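You operate a simulated robot arm through the tools that you are given. There is no shell and no other tool. Be economical: measure what you need, move in short steps, check, and stop when the job is done.

You are at the controls of a simulated robot arm. One attempt, no reset.

TASK
Give the white open dumpling its waist in the steel collar.
Fine: seat it, wind the yellow bar knob in till the waist shows without bursting it, wind back to slack, lay it in the basket; drop nothing.

Only the result counts: the job must be done as asked and must still hold three seconds after the hand-in. Knocking over, shifting, dropping, spilling or breaking anything else fails it.

THE ROBOT
A 7-joint arm with a two-finger parallel gripper, fixed in place. Base frame: the origin is at the foot of the arm, x ahead of it, y to its left, z up; the work surface is at about z = 0.85. Units: m, rad, N and s.
With the tool pointing down near the work surface it reaches from about 0.3 to 0.7 m from the base axis. Its first joint turns from -1.152 to 1.152 rad. Payload 1.57 kg.
Tool frame: the origin (TCP) lies between the finger pads and is the grasp point; the fingertips stand 0.03 m ahead of it; z points along the fingers, y is the line along which they close. The gripper opens to 0.11 m. The fingers are 0.024 m wide and 0.012 m thick; the gripper's body (0.048 by 0.112 m) begins 0.078 m behind the TCP.
Orientation is told as [roll, pitch, yaw] about the base's x, y, z axes, in that order, counted from this pose: with the fingers straight down and closing along the base's y, the tool's x points along the base's -x, its y along +y and its z along -z.

THE INTERFACE
- The arm moves only by the tool nudge_tool. Its argument "targets" is a list that holds one entry, the list of rows, each a list of 7 numbers: the turn, a rotation vector about the tool's x, y, z in rad, then the shift along the tool's x, y, z in m, then the finger opening in m, from 0 to 0.11. In form: [[[wx, wy, wz, x, y, z, gripper], ...]]. A call has 1 to 20 rows; each row is the pose to reach, as a shift and turn from the pose commanded when the call began, along the tool's axes at that moment. A row lasts 0.2 s, in which the tool goes at most 0.05 m and 0.15 rad; a call with a longer step from one row to the next is refused whole, and so is a gripper value outside its range. A pose out of reach is approached as far as the arm can. The call stops where the force on the tool passes 50 N (or 10 N more than at its start, if that is more) or the arm is blocked; 0.2 s more then pass. Each finger travels about 0.108 m/s and halts on what it meets, pressing with about 40 N; the grip force reading is that of the motor and also rises with nothing between the fingers. The clock runs only during rows and for 0.2 s after the last one: add rows that repeat a pose to give the fingers time. The reply holds the time, the measured pose of the TCP, the force on the tool along the base axes, the opening and the grip force, in the units named above and with some noise, with the torque about the TCP (base axes, N m) and any sound that the robot's microphone picked up.
- Cameras (640 x 400 px; columns grow to the right, rows downward): "scene" is fixed at [0.1478, -0.3786, 1.386]; the picture's right is [0.87, -0.50, 0.00], its down [-0.33, -0.58, -0.74] and it looks along [0.37, 0.65, -0.67] (base axes); focal length 318 px, centre (320, 200). "wrist" rides on the gripper at [0.07, 0.016, -0.141] in the tool frame; the picture's right is [-0.23, 0.97, 0.00], its down [-0.86, -0.20, -0.48] and it looks along [-0.47, -0.11, 0.88] (tool axes); focal length 222 px, centre (320, 200). There is no depth. A picture from a camera that has moved, and an enlarged one, comes with that camera's place and axes in the base frame and with its lens. The place of the scene camera against the robot may be out by one fixed shift of up to 0.018 m in any direction.
- grab_frame(camera): a new picture of that camera. The clock stands still meanwhile.
- close_up(camera, box): a new picture of the part [left, top, right, bottom] of that camera's present view, enlarged. The clock stands still meanwhile.
- finish_job(): hands the job in; it is judged then, once.

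Work in short steps. Places have to be worked out from the pictures, the camera data and where the tool is seen: move nearer, look again, correct. Check each grasp and each placing, and mend what went wrong. You have 120 turns and 84 pictures in all, those below and enlarged ones among them. Open the gripper and draw the arm clear of the work before you hand the job in, unless the task says otherwise; then end with one line.

The tools are called as name(argument=value, ...) on one line, values as JSON. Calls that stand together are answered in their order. nudge_tool: Moves the arm, as the interface text tells. Its arguments: {"type":"object","properties":{"targets":{"type":"array","items":{"type":"array","items":{"type":"array","items":{"type":"number"}}}}},"required":["targets"]} The other tools are called the same way: grab_frame (camera) takes a picture; close_up (camera, box) takes an enlarged picture of a part of a camera's view; finish_job () hands the job in.

At the start:

```text
t: 0.0
tcp_pos: [0.3752, -0.0332, 1.1528]
orientation: [-0.002, 0.002, 0.0]
ft_force: [-0.1, 0.0, 0.0]
moment: [-0.01, 0.0, -0.01]
finger_gap: 0.1098
grasp_force: 0.0
```

scene: 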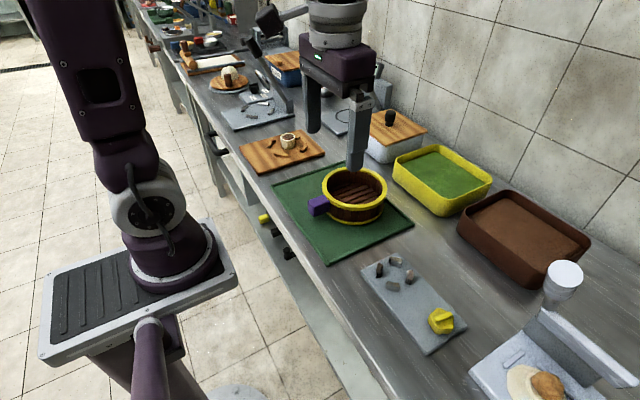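
wrist: 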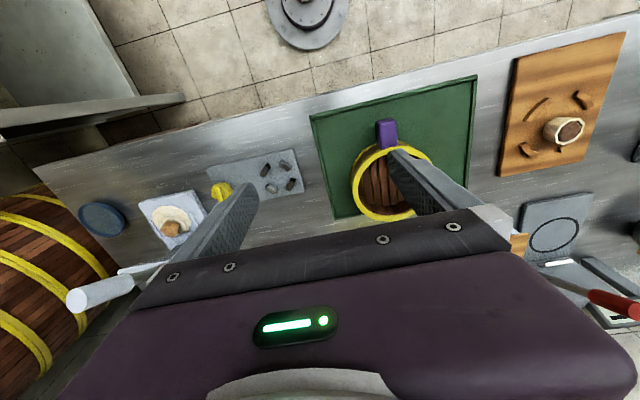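

I start by enlarging the areas of the collar station, the board with the dumpling, and the basket.

close_up(camera="scene", box=[340, 230, 500, 370])

close_up(camera="scene", box=[220, 60, 380, 180])

close_up(camera="wrist", box=[100, 120, 340, 270])

close_up(camera="wrist", box=[480, 40, 640, 200])

```text
2.86 times, centred on (420, 300) of scene
camera zoom: at [0.1478, -0.3786, 1.386], right [0.87, -0.5, 0.0], down [-0.33, -0.58, -0.74], along [0.37, 0.65, -0.67], focal length 909 px, centre (34, -86)
```

zoom: 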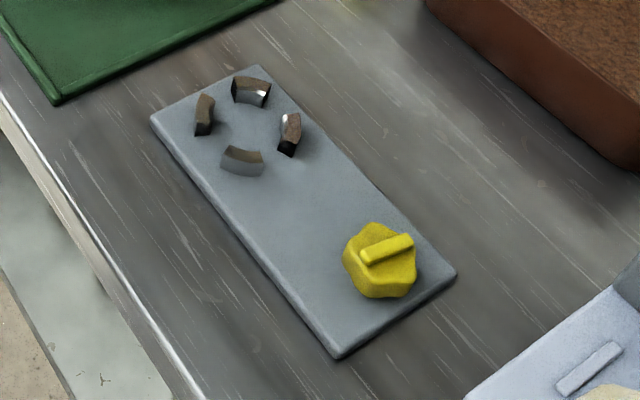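

```text
3.33 times, centred on (300, 120) of scene
camera zoom: at [0.1478, -0.3786, 1.386], right [0.87, -0.5, 0.0], down [-0.33, -0.58, -0.74], along [0.37, 0.65, -0.67], focal length 1060 px, centre (387, 467)
```

zoom: 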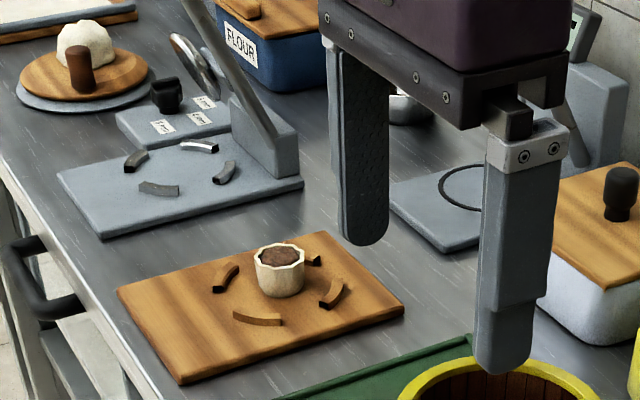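

```text
2.67 times, centred on (220, 195) of wrist
camera zoom: at [0.3061, -0.0167, 1.2924], right [0.23, 0.97, 0.0], down [0.86, -0.2, 0.48], along [0.47, -0.11, -0.88], focal length 592 px, centre (587, 213)
```

zoom: 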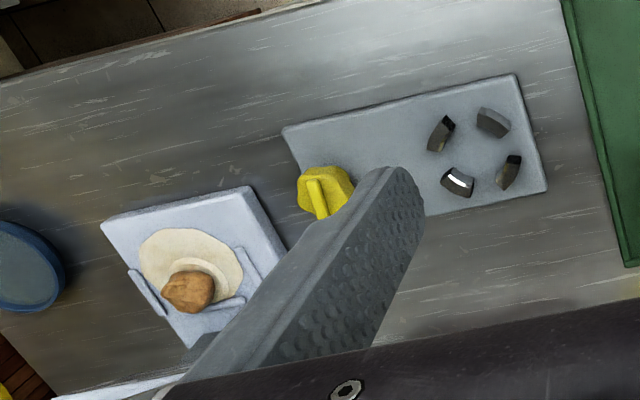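

```text
2.50 times, centred on (560, 120) of wrist
camera zoom: at [0.3061, -0.0167, 1.2924], right [0.23, 0.97, 0.0], down [0.86, -0.2, 0.48], along [0.47, -0.11, -0.88], focal length 555 px, centre (-280, 400)
```

zoom: 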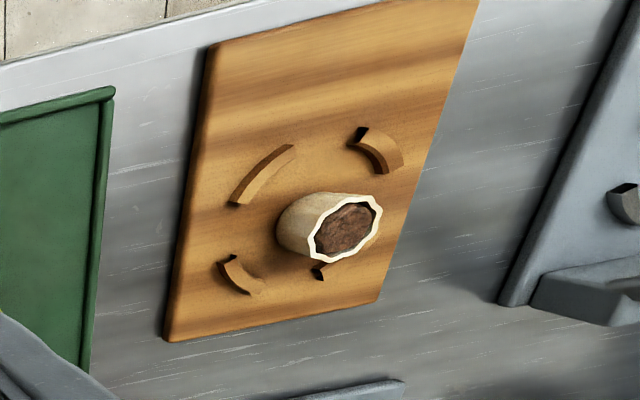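

The dumpling stands on the wooden board at about (0.465, 0.37). The collar is near (0.45, -0.14), the knob near (0.45, -0.25) and the basket near (0.49, 0.07). I move above the dumpling, stopping short, to look from the wrist.

nudge_tool(targets=[[[0, 0, 0, -0.008, 0.045, 0, 0.11], [0, 0, 0, -0.016, 0.09, 0, 0.11], [0, 0, 0, -0.024, 0.135, 0, 0.11], [0, 0, 0, -0.032, 0.18, 0, 0.11], [0, 0, 0, -0.04, 0.225, 0.0, 0.11], [0, 0, 0, -0.05, 0.27, 0.01, 0.11], [0, 0, 0, -0.06, 0.31, 0.03, 0.11], [0, 0, 0, -0.075, 0.35, 0.05, 0.11], [0, 0, 0, -0.08, 0.39, 0.07, 0.11]]])

grab_frame(camera="wrist")

grab_frame(camera="scene")

```text
t: 2.0
tcp_pos: [0.455, 0.3602, 1.083]
orientation: [0.0, 0.0, -0.001]
ft_force: [-0.1, -0.1, -0.2]
moment: [-0.01, 0.01, -0.01]
finger_gap: 0.1101
grasp_force: 0.0
```

```text
77 pictures are left
camera wrist: at [0.3859, 0.3758, 1.2228], right [0.23, 0.97, 0.0], down [0.85, -0.2, 0.48], along [0.47, -0.11, -0.88], focal length 222 px, centre (320, 200)
```

wrist: 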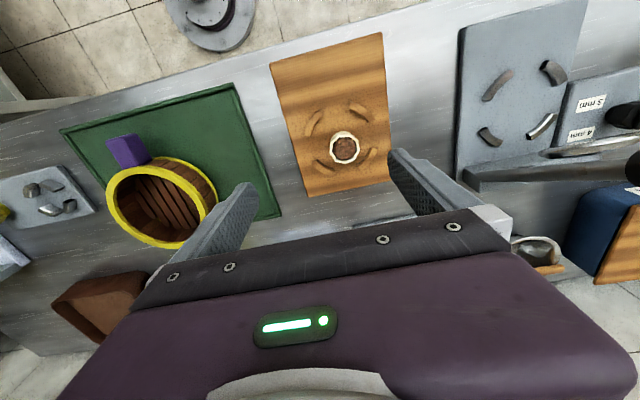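

```text
76 pictures are left
```

scene: 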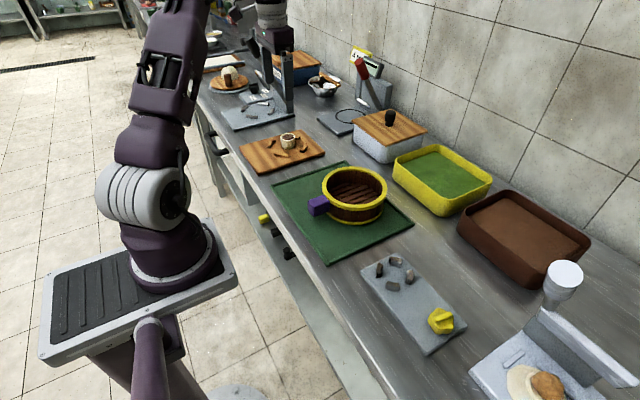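

The dumpling appears near (0.48, 0.389). I enlarge the view to pin down it and the arcs around it.

close_up(camera="wrist", box=[264, 90, 424, 190])

```text
4.00 times, centred on (344, 140) of wrist
camera zoom: at [0.3859, 0.3758, 1.2228], right [0.23, 0.97, 0.0], down [0.85, -0.2, 0.48], along [0.47, -0.11, -0.88], focal length 888 px, centre (224, 440)
```

zoom: 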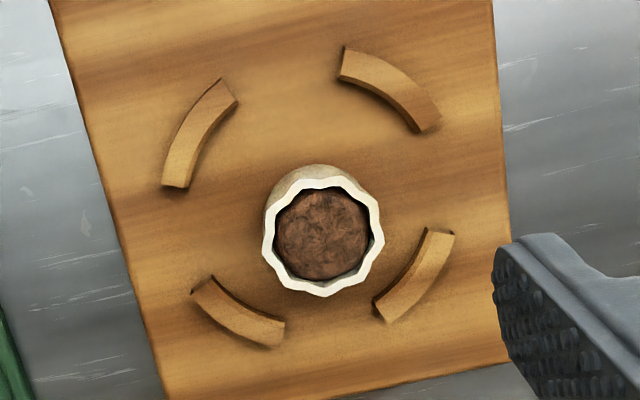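

The fingers closing along y will fit the arc gaps. I centre over the dumpling and lower to z = 0.99, then look again to triangulate its height.

nudge_tool(targets=[[[0, 0, 0, -0.013, 0.015, 0.01, 0.11], [0, 0, 0, -0.025, 0.029, 0.05, 0.11], [0, 0, 0, -0.025, 0.029, 0.09, 0.11], [0, 0, 0, -0.025, 0.029, 0.093, 0.11]]])

grab_frame(camera="wrist")

close_up(camera="scene", box=[230, 80, 350, 170])

```text
t: 3.0
tcp_pos: [0.4801, 0.388, 0.9873]
orientation: [0.001, -0.001, 0.0]
ft_force: [0.0, 0.3, 0.0]
moment: [0.01, 0.04, -0.01]
finger_gap: 0.11
grasp_force: 0.0
```

```text
74 pictures are left
camera wrist: at [0.4102, 0.4035, 1.1283], right [0.23, 0.97, 0.0], down [0.86, -0.2, 0.48], along [0.47, -0.11, -0.88], focal length 222 px, centre (320, 200)
```

wrist: 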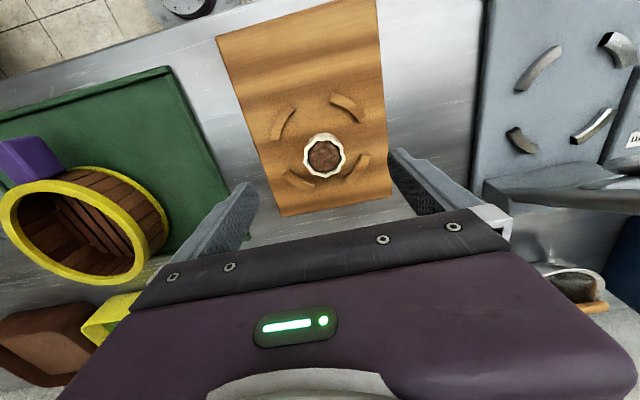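

```text
4.44 times, centred on (290, 125) of scene
camera zoom: at [0.1478, -0.3786, 1.386], right [0.87, -0.5, 0.0], down [-0.33, -0.58, -0.74], along [0.37, 0.65, -0.67], focal length 1414 px, centre (453, 533)
```

zoom: 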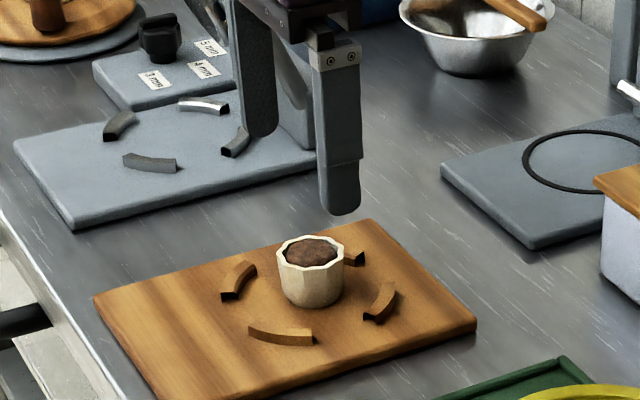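

close_up(camera="wrist", box=[250, 80, 410, 220])

```text
2.86 times, centred on (330, 150) of wrist
camera zoom: at [0.4102, 0.4035, 1.1283], right [0.23, 0.97, 0.0], down [0.86, -0.2, 0.48], along [0.47, -0.11, -0.88], focal length 635 px, centre (291, 343)
```

zoom: 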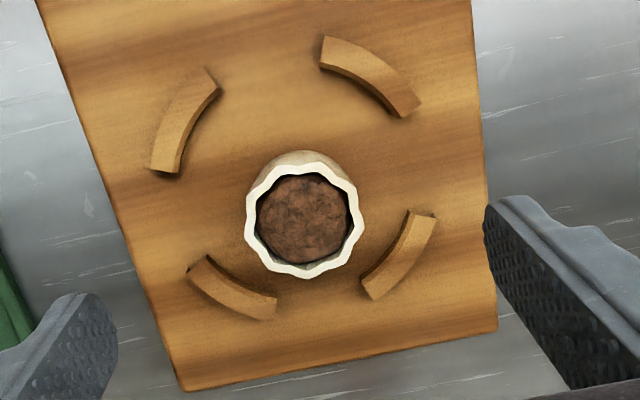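

Dumpling centre is about (0.484, 0.391), top about z 0.895, 43 mm wide. I descend so the fingertips are at about 0.878, then close to 0.05.

nudge_tool(targets=[[[0, 0, 0, -0.004, 0.003, 0.03, 0.11], [0, 0, 0, -0.004, 0.003, 0.06, 0.11], [0, 0, 0, -0.004, 0.003, 0.079, 0.11], [0, 0, 0, -0.004, 0.003, 0.079, 0.08], [0, 0, 0, -0.004, 0.003, 0.079, 0.055], [0, 0, 0, -0.004, 0.003, 0.079, 0.055]]])

grab_frame(camera="wrist")

close_up(camera="scene", box=[250, 100, 330, 160])

```text
t: 4.4
tcp_pos: [0.483, 0.3905, 0.909]
orientation: [0.002, 0.0, -0.001]
ft_force: [-0.6, -0.2, -0.3]
moment: [0.02, 0.02, 0.0]
finger_gap: 0.0545
grasp_force: 0.1
```

```text
71 pictures are left
camera wrist: at [0.4136, 0.4056, 1.0496], right [0.23, 0.97, 0.0], down [0.86, -0.2, 0.48], along [0.47, -0.11, -0.88], focal length 222 px, centre (320, 200)
```

wrist: 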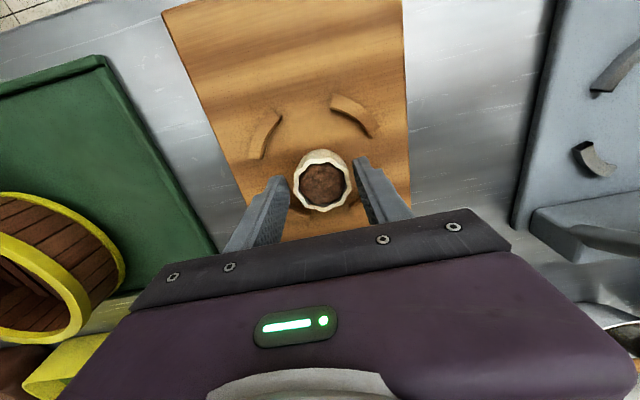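

```text
6.67 times, centred on (290, 130) of scene
camera zoom: at [0.1478, -0.3786, 1.386], right [0.87, -0.5, 0.0], down [-0.33, -0.58, -0.74], along [0.37, 0.65, -0.67], focal length 2121 px, centre (520, 667)
```

zoom: 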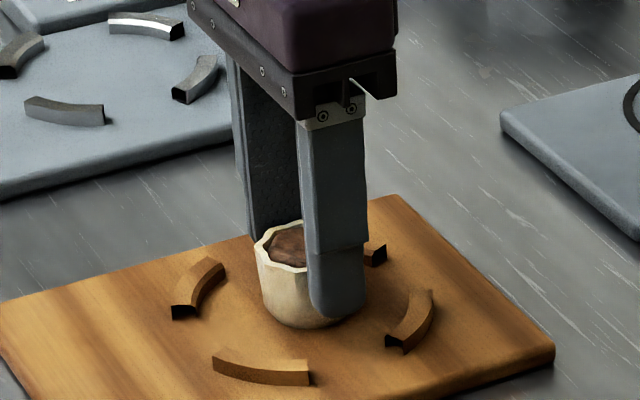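

The fingers straddle the dumpling well. I now close gently, in small steps, watching gap and grip force.

nudge_tool(targets=[[[0, 0, 0, 0, 0, 0, 0.048], [0, 0, 0, 0, 0, 0, 0.044], [0, 0, 0, 0, 0, 0, 0.042], [0, 0, 0, 0, 0, 0, 0.042]]])

```text
t: 5.4
tcp_pos: [0.4837, 0.3906, 0.909]
orientation: [0.001, 0.0, 0.0]
ft_force: [-0.2, -0.1, 2.0]
moment: [-0.03, -0.01, 0.02]
finger_gap: 0.0431
grasp_force: 40.2
```

Contact at 43 mm. I lift a little and check.

nudge_tool(targets=[[[0, 0, 0, 0, 0, -0.01, 0.042], [0, 0, 0, 0, 0, -0.03, 0.042], [0, 0, 0, 0, 0, -0.06, 0.042], [0, 0, 0, 0, 0, -0.09, 0.042]]])

grab_frame(camera="wrist")

close_up(camera="scene", box=[250, 60, 350, 150])

```text
t: 6.4
tcp_pos: [0.4835, 0.388, 0.9994]
orientation: [0.0, 0.001, 0.0]
ft_force: [0.1, -0.3, 0.7]
moment: [0.01, 0.01, 0.01]
finger_gap: 0.0429
grasp_force: 39.9
```

```text
69 pictures are left
camera wrist: at [0.413, 0.403, 1.1391], right [0.23, 0.97, 0.0], down [0.86, -0.2, 0.48], along [0.47, -0.11, -0.88], focal length 222 px, centre (320, 200)
```

wrist: 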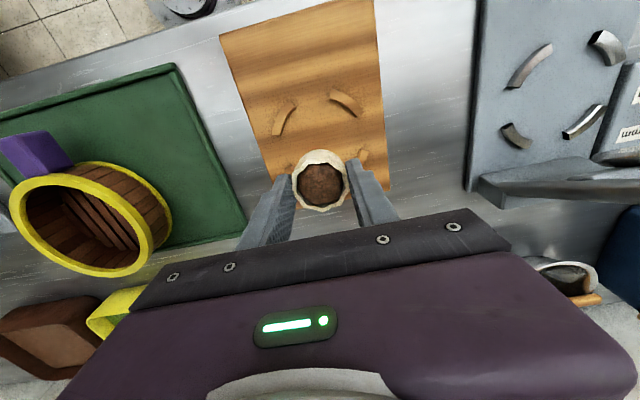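

```text
4.44 times, centred on (300, 105) of scene
camera zoom: at [0.1478, -0.3786, 1.386], right [0.87, -0.5, 0.0], down [-0.33, -0.58, -0.74], along [0.37, 0.65, -0.67], focal length 1414 px, centre (409, 622)
```

zoom: 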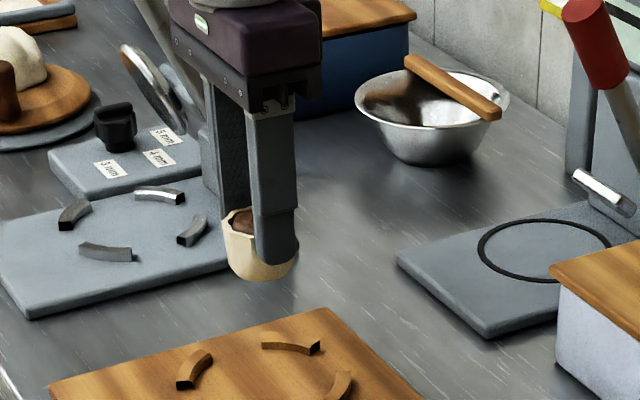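

The dumpling is held and upright. I carry it up and across to above the collar at z about 1.02.

nudge_tool(targets=[[[0, 0, 0, 0, -0.01, -0.04, 0.042], [0, 0, 0, 0, -0.05, -0.06, 0.042], [0, 0, 0, 0.002, -0.095, -0.06, 0.042], [0, 0, 0, 0.004, -0.14, -0.06, 0.042], [0, 0, 0, 0.006, -0.185, -0.06, 0.042], [0, 0, 0, 0.008, -0.23, -0.06, 0.042], [0, 0, 0, 0.01, -0.275, -0.06, 0.042], [0, 0, 0, 0.012, -0.32, -0.06, 0.042], [0, 0, 0, 0.015, -0.365, -0.06, 0.042], [0, 0, 0, 0.018, -0.41, -0.06, 0.042], [0, 0, 0, 0.02, -0.455, -0.055, 0.042], [0, 0, 0, 0.023, -0.495, -0.04, 0.042], [0, 0, 0, 0.025, -0.527, -0.02, 0.042], [0, 0, 0, 0.025, -0.527, -0.02, 0.042]]])

grab_frame(camera="wrist")

close_up(camera="scene", box=[340, 180, 480, 360])

```text
t: 9.4
tcp_pos: [0.4578, -0.137, 1.0213]
orientation: [0.0, -0.001, 0.002]
ft_force: [0.0, -0.3, -0.2]
moment: [0.0, -0.04, 0.06]
finger_gap: 0.0432
grasp_force: 39.4
```

```text
67 pictures are left
camera wrist: at [0.3891, -0.1211, 1.1615], right [0.23, 0.97, 0.0], down [0.86, -0.2, 0.48], along [0.47, -0.11, -0.88], focal length 222 px, centre (320, 200)
```

wrist: 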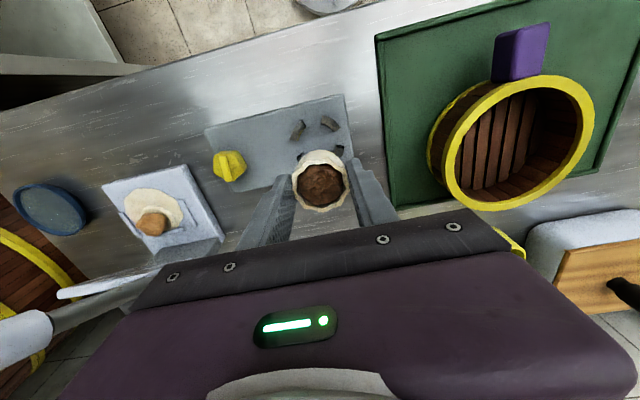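

```text
2.22 times, centred on (410, 270) of scene
camera zoom: at [0.1478, -0.3786, 1.386], right [0.87, -0.5, 0.0], down [-0.33, -0.58, -0.74], along [0.37, 0.65, -0.67], focal length 707 px, centre (120, 44)
```

zoom: 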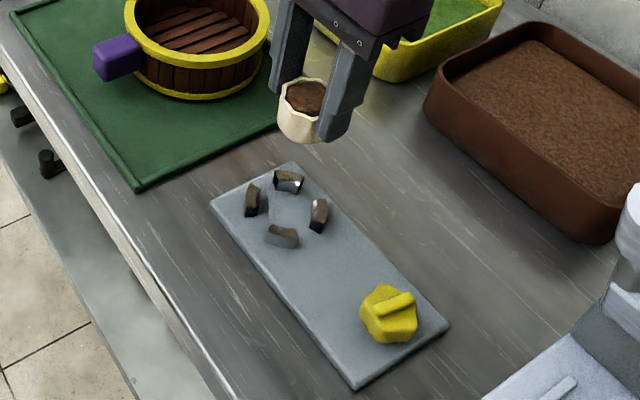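

The dumpling hides half the collar. I shift 5 cm ahead so that the whole collar is visible, and measure it.

nudge_tool(targets=[[[0, 0, 0, -0.03, 0, 0, 0.042], [0, 0, 0, -0.055, 0, 0, 0.042], [0, 0, 0, -0.055, 0, 0, 0.042]]])

close_up(camera="wrist", box=[180, 60, 380, 200])

close_up(camera="wrist", box=[260, 60, 360, 140])

close_up(camera="scene", box=[360, 245, 440, 305])

```text
t: 10.2
tcp_pos: [0.5128, -0.1354, 1.0212]
orientation: [0.001, -0.001, 0.0]
ft_force: [-0.5, -0.7, -0.9]
moment: [0.01, 0.01, 0.01]
finger_gap: 0.0429
grasp_force: 39.5
```

```text
2.86 times, centred on (280, 130) of wrist
camera zoom: at [0.4447, -0.1203, 1.1616], right [0.23, 0.97, 0.0], down [0.86, -0.2, 0.48], along [0.47, -0.11, -0.88], focal length 635 px, centre (434, 400)
```

zoom: 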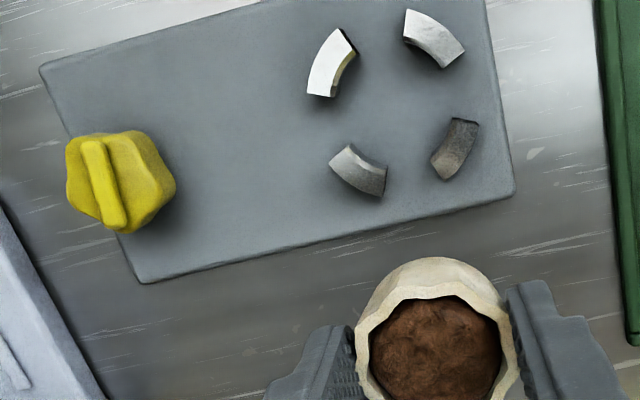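

```text
5.00 times, centred on (310, 100) of wrist
camera zoom: at [0.4447, -0.1203, 1.1616], right [0.23, 0.97, 0.0], down [0.86, -0.2, 0.48], along [0.47, -0.11, -0.88], focal length 1111 px, centre (370, 700)
```

zoom: 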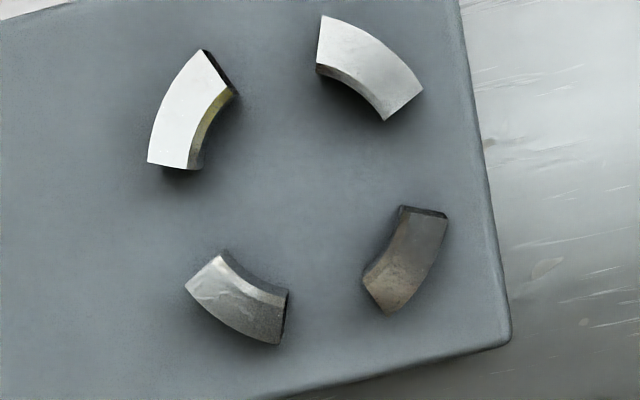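

```text
6.67 times, centred on (400, 275) of scene
camera zoom: at [0.1478, -0.3786, 1.386], right [0.87, -0.5, 0.0], down [-0.33, -0.58, -0.74], along [0.37, 0.65, -0.67], focal length 2121 px, centre (-213, -300)
```

zoom: 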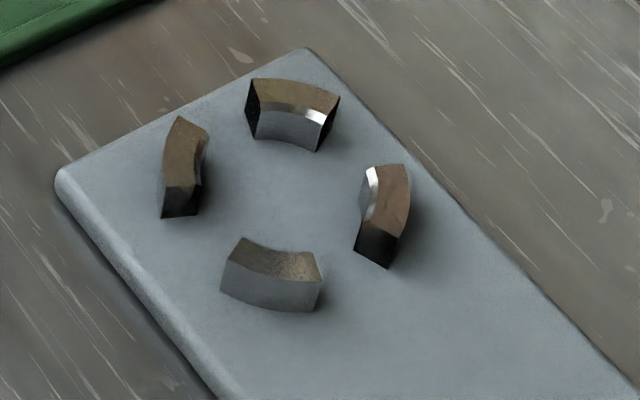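

The collar centre works out at about (0.4595, -0.141), jaws on the diagonals, jaw tops about 12–13 mm high, clearance about 1 mm. I look closely at the dumpling in the hand to find its offset from the TCP.

close_up(camera="wrist", box=[260, 130, 380, 220])

close_up(camera="scene", box=[390, 170, 470, 230])

```text
4.44 times, centred on (320, 175) of wrist
camera zoom: at [0.4447, -0.1203, 1.1616], right [0.23, 0.97, 0.0], down [0.86, -0.2, 0.48], along [0.47, -0.11, -0.88], focal length 987 px, centre (320, 311)
```

zoom: 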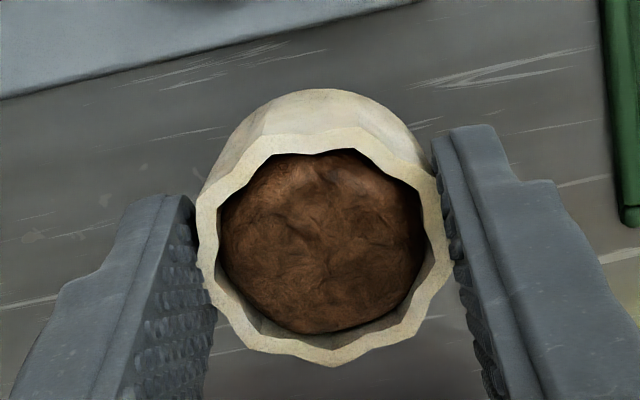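

```text
6.67 times, centred on (430, 200) of scene
camera zoom: at [0.1478, -0.3786, 1.386], right [0.87, -0.5, 0.0], down [-0.33, -0.58, -0.74], along [0.37, 0.65, -0.67], focal length 2121 px, centre (-413, 200)
```

zoom: 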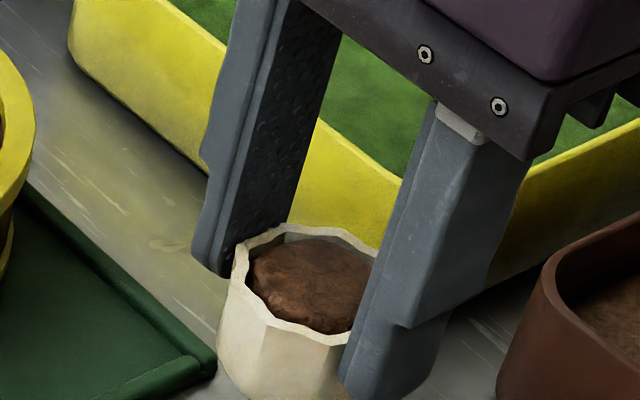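

Relative to the camera, dumpling and collar differ by (-0.0545, -0.005). I move by that and lower to TCP z about 0.94 (bottom above the jaws), then check the alignment.

nudge_tool(targets=[[[0, 0, 0, 0.03, -0.003, 0, 0.042], [0, 0, 0, 0.0545, -0.005, 0.01, 0.042], [0, 0, 0, 0.0545, -0.005, 0.045, 0.042], [0, 0, 0, 0.0545, -0.005, 0.081, 0.042], [0, 0, 0, 0.0545, -0.005, 0.081, 0.042]]])

close_up(camera="wrist", box=[240, 110, 400, 220])

close_up(camera="scene", box=[350, 225, 450, 300])

```text
t: 11.4
tcp_pos: [0.4568, -0.1415, 0.9393]
orientation: [0.0, 0.0, 0.0]
ft_force: [-0.9, -0.3, -0.5]
moment: [0.0, 0.03, -0.01]
finger_gap: 0.0428
grasp_force: 40.0
```

```text
3.64 times, centred on (320, 165) of wrist
camera zoom: at [0.3878, -0.1264, 1.0802], right [0.23, 0.97, 0.0], down [0.86, -0.2, 0.48], along [0.47, -0.11, -0.88], focal length 808 px, centre (320, 327)
```

zoom: 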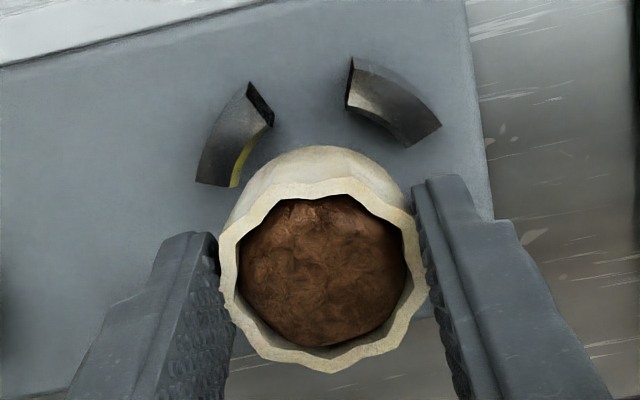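

```text
5.33 times, centred on (400, 262) of scene
camera zoom: at [0.1478, -0.3786, 1.386], right [0.87, -0.5, 0.0], down [-0.33, -0.58, -0.74], along [0.37, 0.65, -0.67], focal length 1696 px, centre (-107, -133)
```

zoom: 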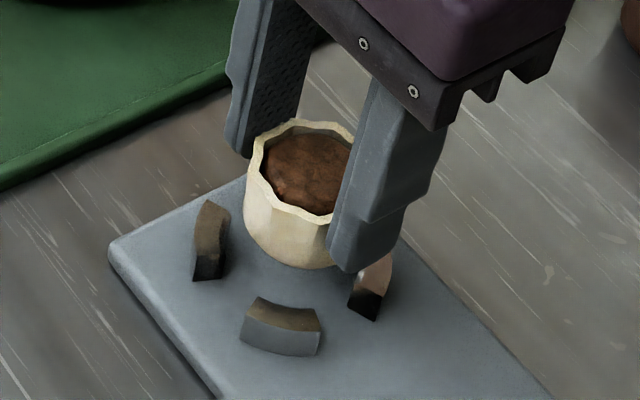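

The image and the measured pose agree that I'm short by about +2.5 mm in x and +1 mm in y. I correct it, lower 10 mm and look again.

nudge_tool(targets=[[[0, 0, 0, -0.0025, 0.001, 0, 0.042], [0, 0, 0, -0.0025, 0.001, 0.01, 0.042], [0, 0, 0, -0.0025, 0.001, 0.01, 0.042]]])

close_up(camera="wrist", box=[240, 110, 400, 220])

close_up(camera="scene", box=[360, 240, 440, 300])

```text
t: 12.2
tcp_pos: [0.461, -0.1403, 0.9303]
orientation: [0.0, 0.0, 0.0]
ft_force: [0.6, 0.6, -0.6]
moment: [0.01, 0.0, -0.01]
finger_gap: 0.0428
grasp_force: 40.1
```

```text
3.64 times, centred on (320, 165) of wrist
camera zoom: at [0.3921, -0.1253, 1.0698], right [0.23, 0.97, 0.0], down [0.86, -0.2, 0.48], along [0.47, -0.11, -0.88], focal length 808 px, centre (320, 327)
```

zoom: 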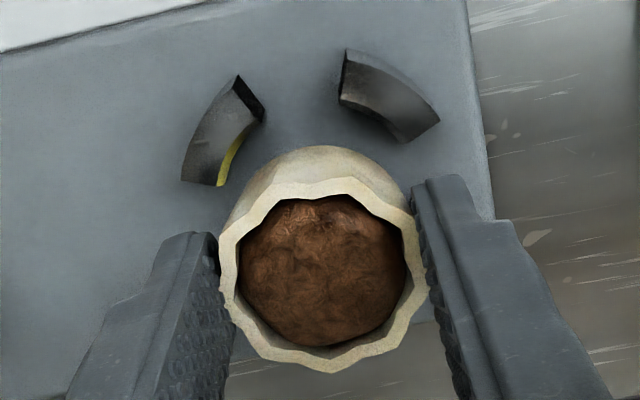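

```text
6.67 times, centred on (400, 270) of scene
camera zoom: at [0.1478, -0.3786, 1.386], right [0.87, -0.5, 0.0], down [-0.33, -0.58, -0.74], along [0.37, 0.65, -0.67], focal length 2121 px, centre (-213, -267)
```

zoom: 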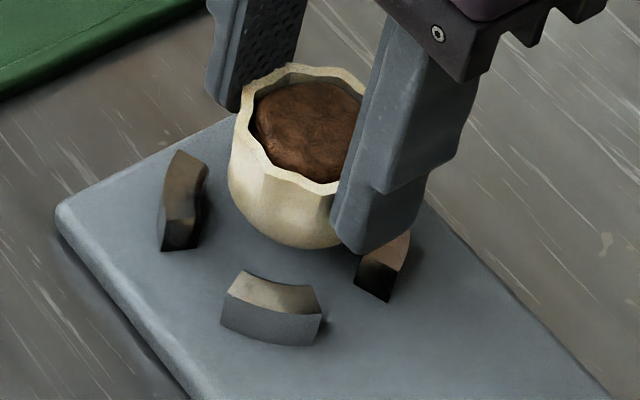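

Cross-checking: collar centre about (0.4606, -0.141), dumpling about (0.463, -0.1403). I correct -2 mm in x, -0.6 mm in y and lower 8 mm more.

nudge_tool(targets=[[[0, 0, 0, 0.002, -0.0006, 0, 0.042], [0, 0, 0, 0.002, -0.0006, 0.004, 0.042], [0, 0, 0, 0.002, -0.0006, 0.008, 0.042], [0, 0, 0, 0.002, -0.0006, 0.008, 0.042]]])

close_up(camera="wrist", box=[240, 110, 400, 220])

close_up(camera="scene", box=[360, 240, 440, 300])

```text
t: 13.2
tcp_pos: [0.4608, -0.1411, 0.9212]
orientation: [-0.001, -0.001, 0.0]
ft_force: [0.2, -0.4, -1.4]
moment: [-0.02, -0.02, 0.01]
finger_gap: 0.043
grasp_force: 39.6
```

```text
3.64 times, centred on (320, 165) of wrist
camera zoom: at [0.3909, -0.1265, 1.0614], right [0.23, 0.97, 0.0], down [0.85, -0.2, 0.48], along [0.47, -0.11, -0.88], focal length 808 px, centre (320, 327)
```

zoom: 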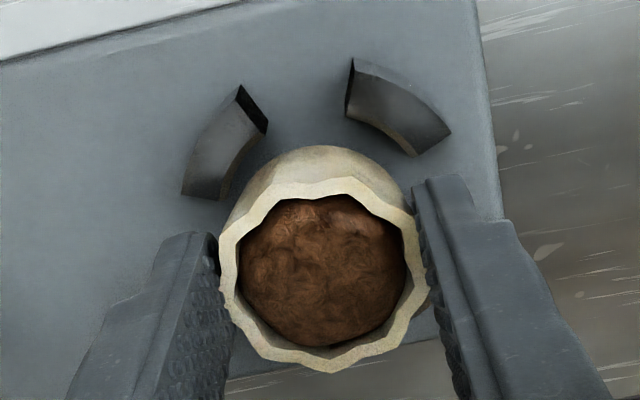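

```text
6.67 times, centred on (400, 270) of scene
camera zoom: at [0.1478, -0.3786, 1.386], right [0.87, -0.5, 0.0], down [-0.33, -0.58, -0.74], along [0.37, 0.65, -0.67], focal length 2121 px, centre (-213, -267)
```

zoom: 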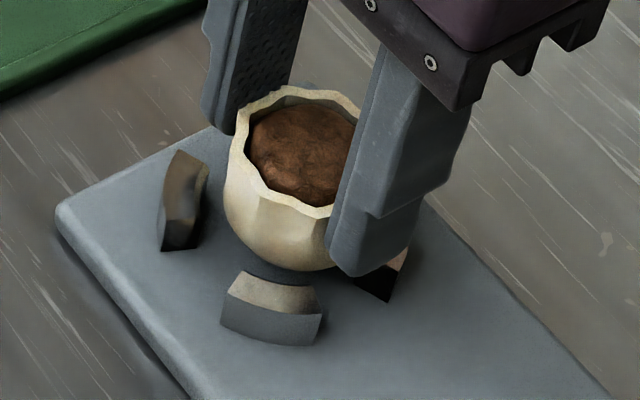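

Nearly aligned; I trim -1 mm x, +0.6 mm y and descend 6 mm, watching the force.

nudge_tool(targets=[[[0, 0, 0, 0.0012, 0.0006, 0, 0.042], [0, 0, 0, 0.0012, 0.0006, 0.003, 0.042], [0, 0, 0, 0.0012, 0.0006, 0.006, 0.042], [0, 0, 0, 0.0012, 0.0006, 0.006, 0.042]]])

close_up(camera="wrist", box=[240, 110, 400, 220])

close_up(camera="scene", box=[360, 240, 440, 300])

```text
t: 14.2
tcp_pos: [0.4589, -0.1399, 0.9144]
orientation: [-0.001, -0.002, 0.001]
ft_force: [-0.1, 0.3, -1.3]
moment: [-0.01, 0.01, -0.01]
finger_gap: 0.043
grasp_force: 40.5
```

```text
3.64 times, centred on (320, 165) of wrist
camera zoom: at [0.3898, -0.1255, 1.0552], right [0.23, 0.97, 0.0], down [0.86, -0.2, 0.48], along [0.47, -0.11, -0.88], focal length 808 px, centre (320, 327)
```

zoom: 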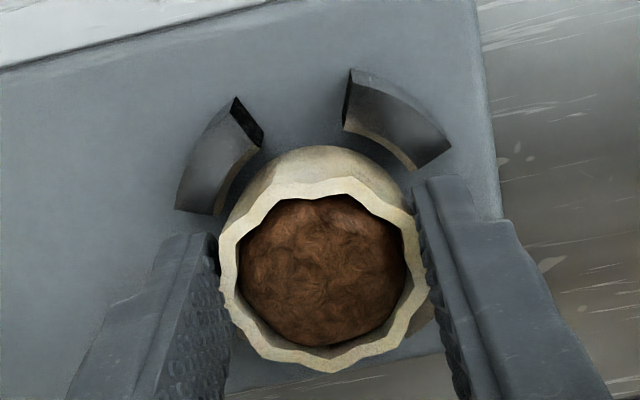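

```text
6.67 times, centred on (400, 270) of scene
camera zoom: at [0.1478, -0.3786, 1.386], right [0.87, -0.5, 0.0], down [-0.33, -0.58, -0.74], along [0.37, 0.65, -0.67], focal length 2121 px, centre (-213, -267)
```

zoom: 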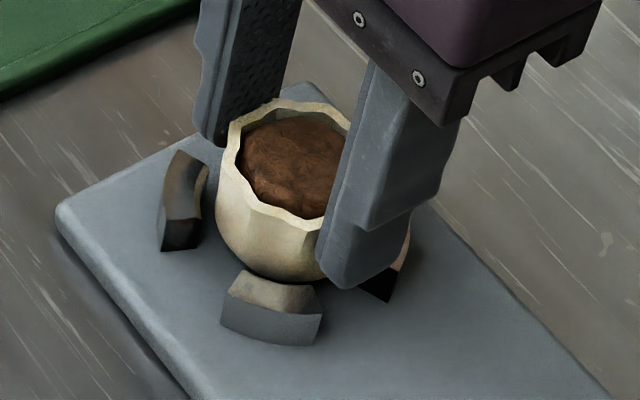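

Alignment is now good (offset below 1 mm). I continue down in 2 mm rows with the force readout.

nudge_tool(targets=[[[0, 0, 0, 0, 0, 0.002, 0.042], [0, 0, 0, 0, 0, 0.004, 0.042], [0, 0, 0, 0, 0, 0.004, 0.042]]])

close_up(camera="scene", box=[360, 240, 440, 300])

```text
t: 15.0
tcp_pos: [0.4585, -0.1416, 0.91]
orientation: [0.0, 0.0, 0.001]
ft_force: [-0.5, -0.2, -0.4]
moment: [-0.01, 0.01, 0.01]
finger_gap: 0.0431
grasp_force: 40.0
```

```text
6.67 times, centred on (400, 270) of scene
camera zoom: at [0.1478, -0.3786, 1.386], right [0.87, -0.5, 0.0], down [-0.33, -0.58, -0.74], along [0.37, 0.65, -0.67], focal length 2121 px, centre (-213, -267)
```

zoom: 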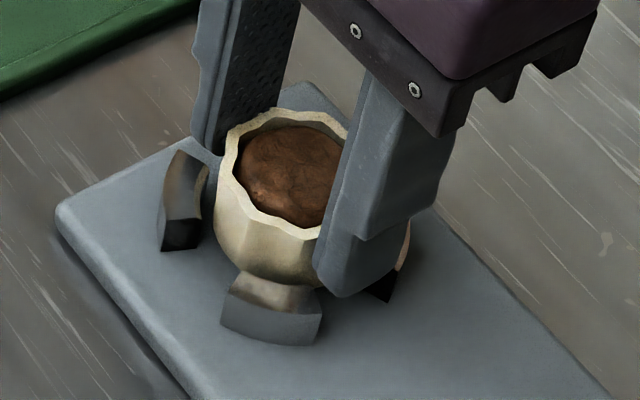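

nudge_tool(targets=[[[0, 0, 0, 0, 0, 0.0015, 0.042], [0, 0, 0, 0, 0, 0.003, 0.042], [0, 0, 0, 0, 0, 0.003, 0.042]]])

close_up(camera="scene", box=[360, 240, 440, 300])

close_up(camera="wrist", box=[240, 110, 400, 220])

```text
t: 15.8
tcp_pos: [0.4601, -0.141, 0.9089]
orientation: [-0.001, 0.001, -0.001]
ft_force: [-3.7, 1.3, 21.5]
moment: [0.15, 0.13, 0.02]
finger_gap: 0.0429
grasp_force: 39.6
```

```text
6.67 times, centred on (400, 270) of scene
camera zoom: at [0.1474, -0.3785, 1.3861], right [0.87, -0.5, 0.0], down [-0.33, -0.58, -0.74], along [0.37, 0.65, -0.67], focal length 2121 px, centre (-213, -267)
```

zoom: 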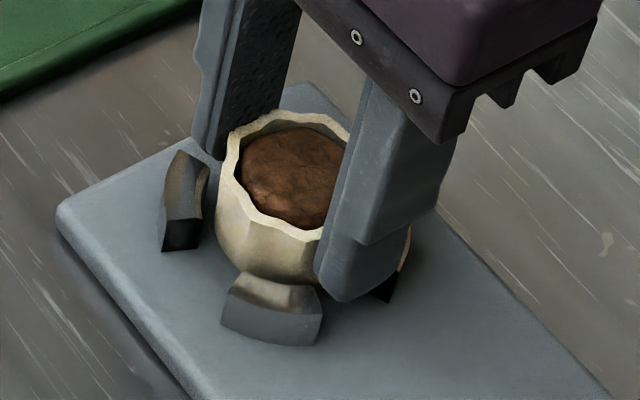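

```text
3.64 times, centred on (320, 165) of wrist
camera zoom: at [0.3902, -0.1255, 1.0486], right [0.23, 0.97, 0.0], down [0.85, -0.2, 0.48], along [0.47, -0.11, -0.88], focal length 808 px, centre (320, 327)
```

zoom: 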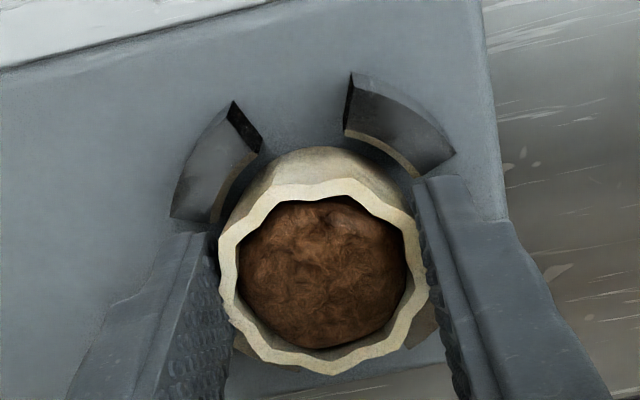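

Contact at TCP z 0.909, the same height as on the board, so the dumpling stands on the plate within the jaws. I relieve the press by 1.5 mm, open, and rise.

nudge_tool(targets=[[[0, 0, 0, 0, 0, -0.0015, 0.042], [0, 0, 0, 0, 0, -0.0015, 0.044], [0, 0, 0, 0, 0, -0.0015, 0.048], [0, 0, 0, 0, 0, -0.0015, 0.056], [0, 0, 0, 0, 0, -0.0015, 0.07], [0, 0, 0, 0, 0, -0.0015, 0.07]]])

nudge_tool(targets=[[[0, 0, 0, 0, 0, -0.03, 0.07], [0, 0, 0, 0, 0, -0.07, 0.07], [0, 0, 0, -0.02, 0, -0.1, 0.07], [0, 0, 0, -0.05, 0, -0.11, 0.07], [0, 0, 0, -0.05, 0, -0.11, 0.07]]])

close_up(camera="wrist", box=[180, 60, 380, 200])

close_up(camera="scene", box=[360, 240, 440, 300])

```text
t: 17.2
tcp_pos: [0.4598, -0.1413, 0.9092]
orientation: [-0.002, 0.001, -0.002]
ft_force: [-0.5, -0.2, 0.2]
moment: [0.0, -0.03, -0.02]
finger_gap: 0.0701
grasp_force: 0.0
```

```text
t: 18.4
tcp_pos: [0.5088, -0.1408, 1.0212]
orientation: [0.0, 0.0, 0.001]
ft_force: [0.3, 0.2, 0.0]
moment: [0.02, 0.01, 0.0]
finger_gap: 0.0701
grasp_force: 0.0
```

```text
2.86 times, centred on (280, 130) of wrist
camera zoom: at [0.4396, -0.1256, 1.1607], right [0.23, 0.97, 0.0], down [0.86, -0.2, 0.48], along [0.47, -0.11, -0.88], focal length 635 px, centre (434, 400)
```

zoom: 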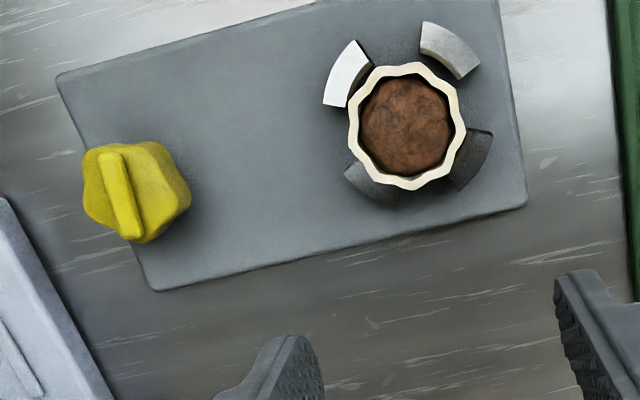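

```text
6.67 times, centred on (400, 270) of scene
camera zoom: at [0.1478, -0.3786, 1.386], right [0.87, -0.5, 0.0], down [-0.33, -0.58, -0.74], along [0.37, 0.65, -0.67], focal length 2121 px, centre (-213, -267)
```

zoom: 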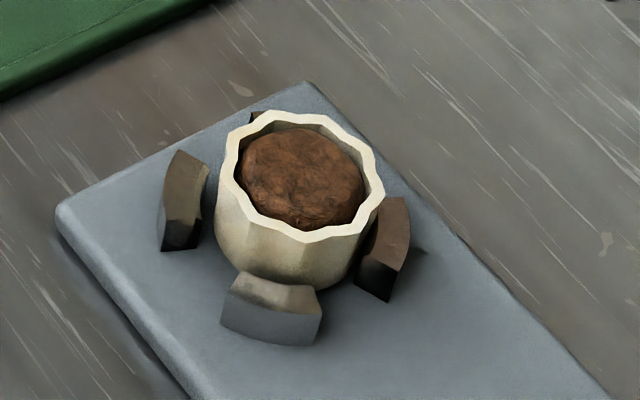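

The dumpling is seated well, with jaws around it. Next I go above the knob (offset ahead) to measure its bar.

nudge_tool(targets=[[[0, 0, 0, 0, -0.045, 0, 0.07], [0, 0, 0, 0, -0.09, 0, 0.07], [0, 0, 0, 0, -0.115, 0, 0.07], [0, 0, 0, 0, -0.115, 0, 0.07]]])

close_up(camera="wrist", box=[250, 40, 390, 160])

close_up(camera="scene", box=[410, 290, 470, 350])

grab_frame(camera="scene")

```text
t: 19.4
tcp_pos: [0.5105, -0.2554, 1.021]
orientation: [0.0, 0.0, 0.0]
ft_force: [0.5, 0.4, 0.6]
moment: [0.01, 0.01, 0.05]
finger_gap: 0.0703
grasp_force: 0.1
```

```text
3.33 times, centred on (320, 100) of wrist
camera zoom: at [0.4408, -0.2392, 1.1601], right [0.23, 0.97, 0.0], down [0.86, -0.2, 0.48], along [0.47, -0.11, -0.88], focal length 740 px, centre (320, 533)
```

zoom: 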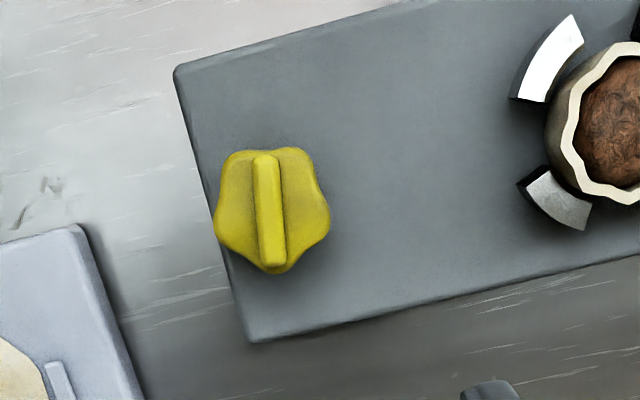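

```text
6.67 times, centred on (440, 320) of scene
camera zoom: at [0.1478, -0.3786, 1.386], right [0.87, -0.5, 0.0], down [-0.33, -0.58, -0.74], along [0.37, 0.65, -0.67], focal length 2121 px, centre (-480, -600)
```

zoom: 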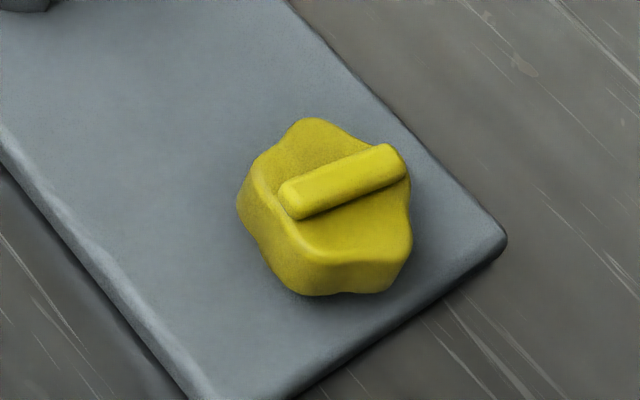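

```text
45 pictures are left
```

scene: 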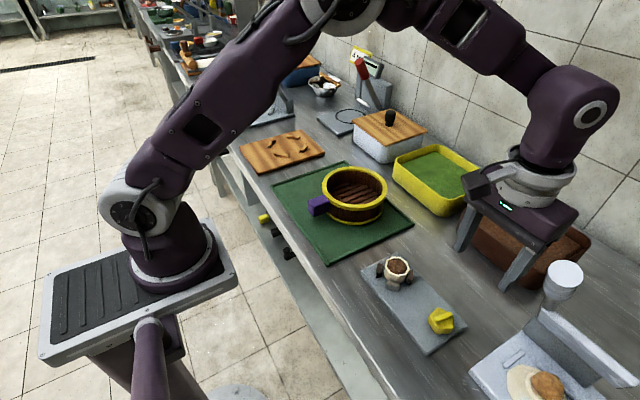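

Knob centre is about (0.461, -0.261), bar top about z 0.89, bar direction about -10° from x. I move above it with the matching turn and check.

nudge_tool(targets=[[[0, 0, 0.09, 0.025, -0.003, 0, 0.05], [0, 0, 0.172, 0.0488, -0.0058, 0.02, 0.03], [0, 0, 0.172, 0.0488, -0.0058, 0.06, 0.03], [0, 0, 0.172, 0.0488, -0.0058, 0.085, 0.03], [0, 0, 0.172, 0.0488, -0.0058, 0.085, 0.03]]])

close_up(camera="wrist", box=[240, 110, 400, 220])

close_up(camera="scene", box=[400, 270, 480, 350])

```text
t: 20.6
tcp_pos: [0.4634, -0.2623, 0.9343]
orientation: [0.0, 0.0, -0.174]
ft_force: [1.3, -0.7, 0.7]
moment: [0.0, -0.01, 0.01]
finger_gap: 0.0298
grasp_force: 0.0
```

```text
3.64 times, centred on (320, 165) of wrist
camera zoom: at [0.3969, -0.2354, 1.0747], right [0.39, 0.92, 0.0], down [0.81, -0.34, 0.48], along [0.44, -0.19, -0.88], focal length 808 px, centre (320, 327)
```

zoom: 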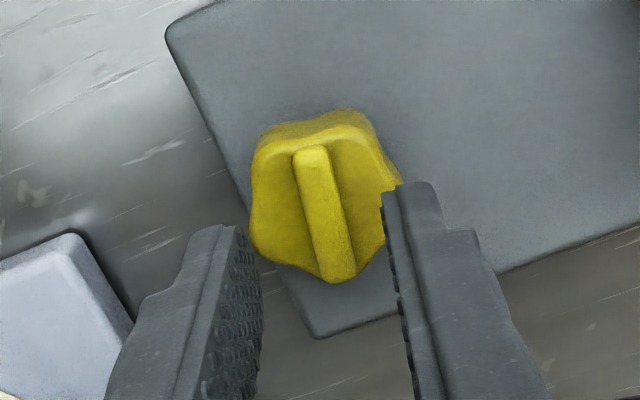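

```text
5.00 times, centred on (440, 310) of scene
camera zoom: at [0.1478, -0.3786, 1.386], right [0.87, -0.5, 0.0], down [-0.33, -0.58, -0.74], along [0.37, 0.65, -0.67], focal length 1590 px, centre (-280, -350)
```

zoom: 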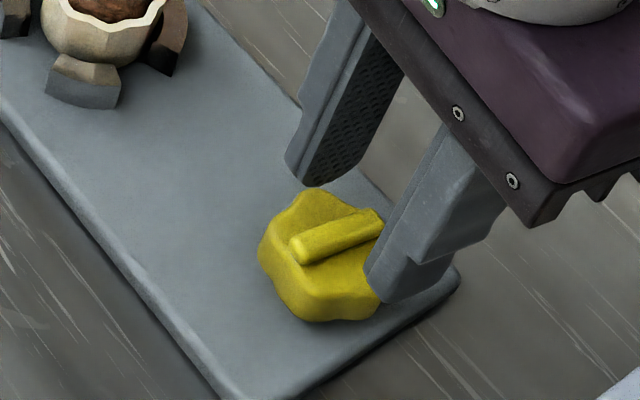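

Bar is parallel to the fingers and centred within 1.5 mm. I shift +1 mm/+1.5 mm and descend in small steps, feeling for the knob body.

nudge_tool(targets=[[[0, 0, 0, 0.0008, 0.0015, 0, 0.03], [0, 0, 0, 0.0008, 0.0015, 0.01, 0.03], [0, 0, 0, 0.0008, 0.0015, 0.02, 0.03], [0, 0, 0, 0.0008, 0.0015, 0.022, 0.03], [0, 0, 0, 0.0008, 0.0015, 0.022, 0.03]]])

close_up(camera="scene", box=[400, 280, 480, 350])

```text
t: 21.4
tcp_pos: [0.4599, -0.2612, 0.9213]
orientation: [-0.003, -0.004, -0.171]
ft_force: [-4.6, 1.7, 15.2]
moment: [0.35, 0.27, 0.03]
finger_gap: 0.031
grasp_force: 0.8
stopped in row 3: the force on the tool passed its limit at 76 N (the readings are from after the stop); the commanded pose is now the measured one
```

```text
5.71 times, centred on (440, 315) of scene
camera zoom: at [0.1474, -0.3784, 1.3861], right [0.87, -0.5, 0.0], down [-0.33, -0.58, -0.74], along [0.37, 0.65, -0.67], focal length 1818 px, centre (-366, -457)
```

zoom: 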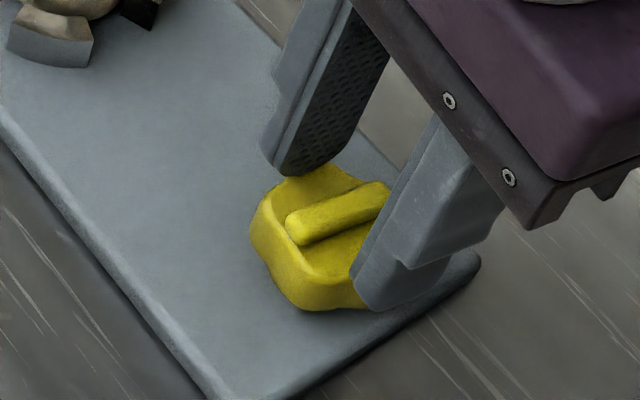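

The fingertips touched the knob body at tip z about 0.891. I back off 2 mm and close on the bar.

nudge_tool(targets=[[[0, 0, 0, 0, 0, -0.002, 0.03], [0, 0, 0, 0, 0, -0.002, 0.015], [0, 0, 0, 0, 0, -0.002, 0.008], [0, 0, 0, 0, 0, -0.002, 0.006], [0, 0, 0, 0, 0, -0.002, 0.006]]])

close_up(camera="scene", box=[360, 250, 480, 350])

close_up(camera="wrist", box=[240, 110, 400, 220])

```text
t: 22.6
tcp_pos: [0.4607, -0.2598, 0.9236]
orientation: [-0.003, -0.003, -0.171]
ft_force: [0.3, -0.8, 0.1]
moment: [0.01, -0.01, -0.03]
finger_gap: 0.006
grasp_force: 0.1
```

```text
4.00 times, centred on (420, 300) of scene
camera zoom: at [0.1478, -0.3786, 1.386], right [0.87, -0.5, 0.0], down [-0.33, -0.58, -0.74], along [0.37, 0.65, -0.67], focal length 1272 px, centre (-80, -200)
```

zoom: 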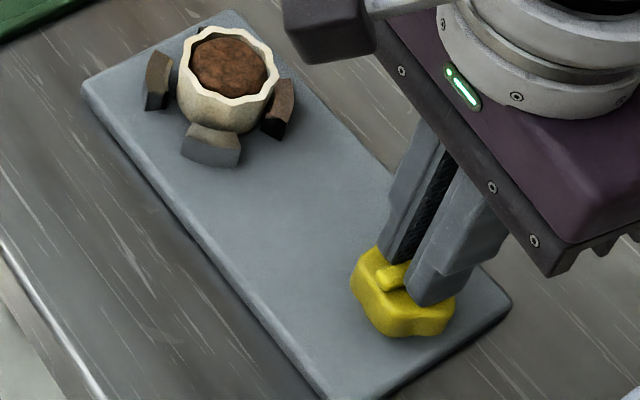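

```text
3.64 times, centred on (320, 165) of wrist
camera zoom: at [0.3948, -0.2336, 1.0636], right [0.39, 0.92, 0.0], down [0.81, -0.34, 0.48], along [0.44, -0.19, -0.88], focal length 808 px, centre (320, 327)
```

zoom: 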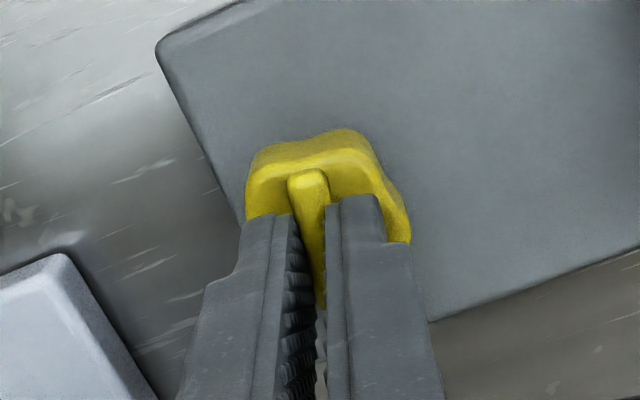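

No grip force at 6 mm; either the bar is thinner or the tips are above it. I close further to 2 mm to see.

nudge_tool(targets=[[[0, 0, 0, 0, 0, 0, 0.003], [0, 0, 0, 0, 0, 0, 0.001], [0, 0, 0, 0, 0, 0, 0.001]]])

close_up(camera="scene", box=[410, 285, 470, 345])

```text
t: 23.4
tcp_pos: [0.4618, -0.2608, 0.9235]
orientation: [-0.002, -0.004, -0.169]
ft_force: [0.5, 0.2, -1.3]
moment: [-0.01, 0.0, 0.02]
finger_gap: 0.0
grasp_force: 22.0
```

```text
6.67 times, centred on (440, 315) of scene
camera zoom: at [0.1478, -0.3786, 1.386], right [0.87, -0.5, 0.0], down [-0.33, -0.58, -0.74], along [0.37, 0.65, -0.67], focal length 2121 px, centre (-480, -567)
```

zoom: 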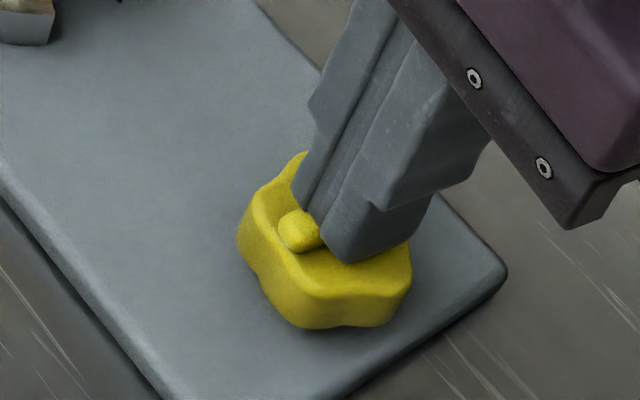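

The tips closed above the bar, so the earlier touch was not on the flat beside the bar. I open to 18 mm and go down slowly, 1 mm a row, feeling for contact.

nudge_tool(targets=[[[0, 0, 0, 0, 0, -0.002, 0.01], [0, 0, 0, 0, 0, -0.002, 0.018], [0, 0, 0, 0, 0, 0, 0.018], [0, 0, 0, 0, 0, 0.001, 0.018], [0, 0, 0, 0, 0, 0.002, 0.018], [0, 0, 0, 0, 0, 0.003, 0.018], [0, 0, 0, 0, 0, 0.003, 0.018]]])

```text
t: 25.0
tcp_pos: [0.4605, -0.2606, 0.9221]
orientation: [-0.003, -0.005, -0.171]
ft_force: [-9.3, 2.8, 49.3]
moment: [0.76, 0.65, 0.0]
finger_gap: 0.0191
grasp_force: 1.0
```

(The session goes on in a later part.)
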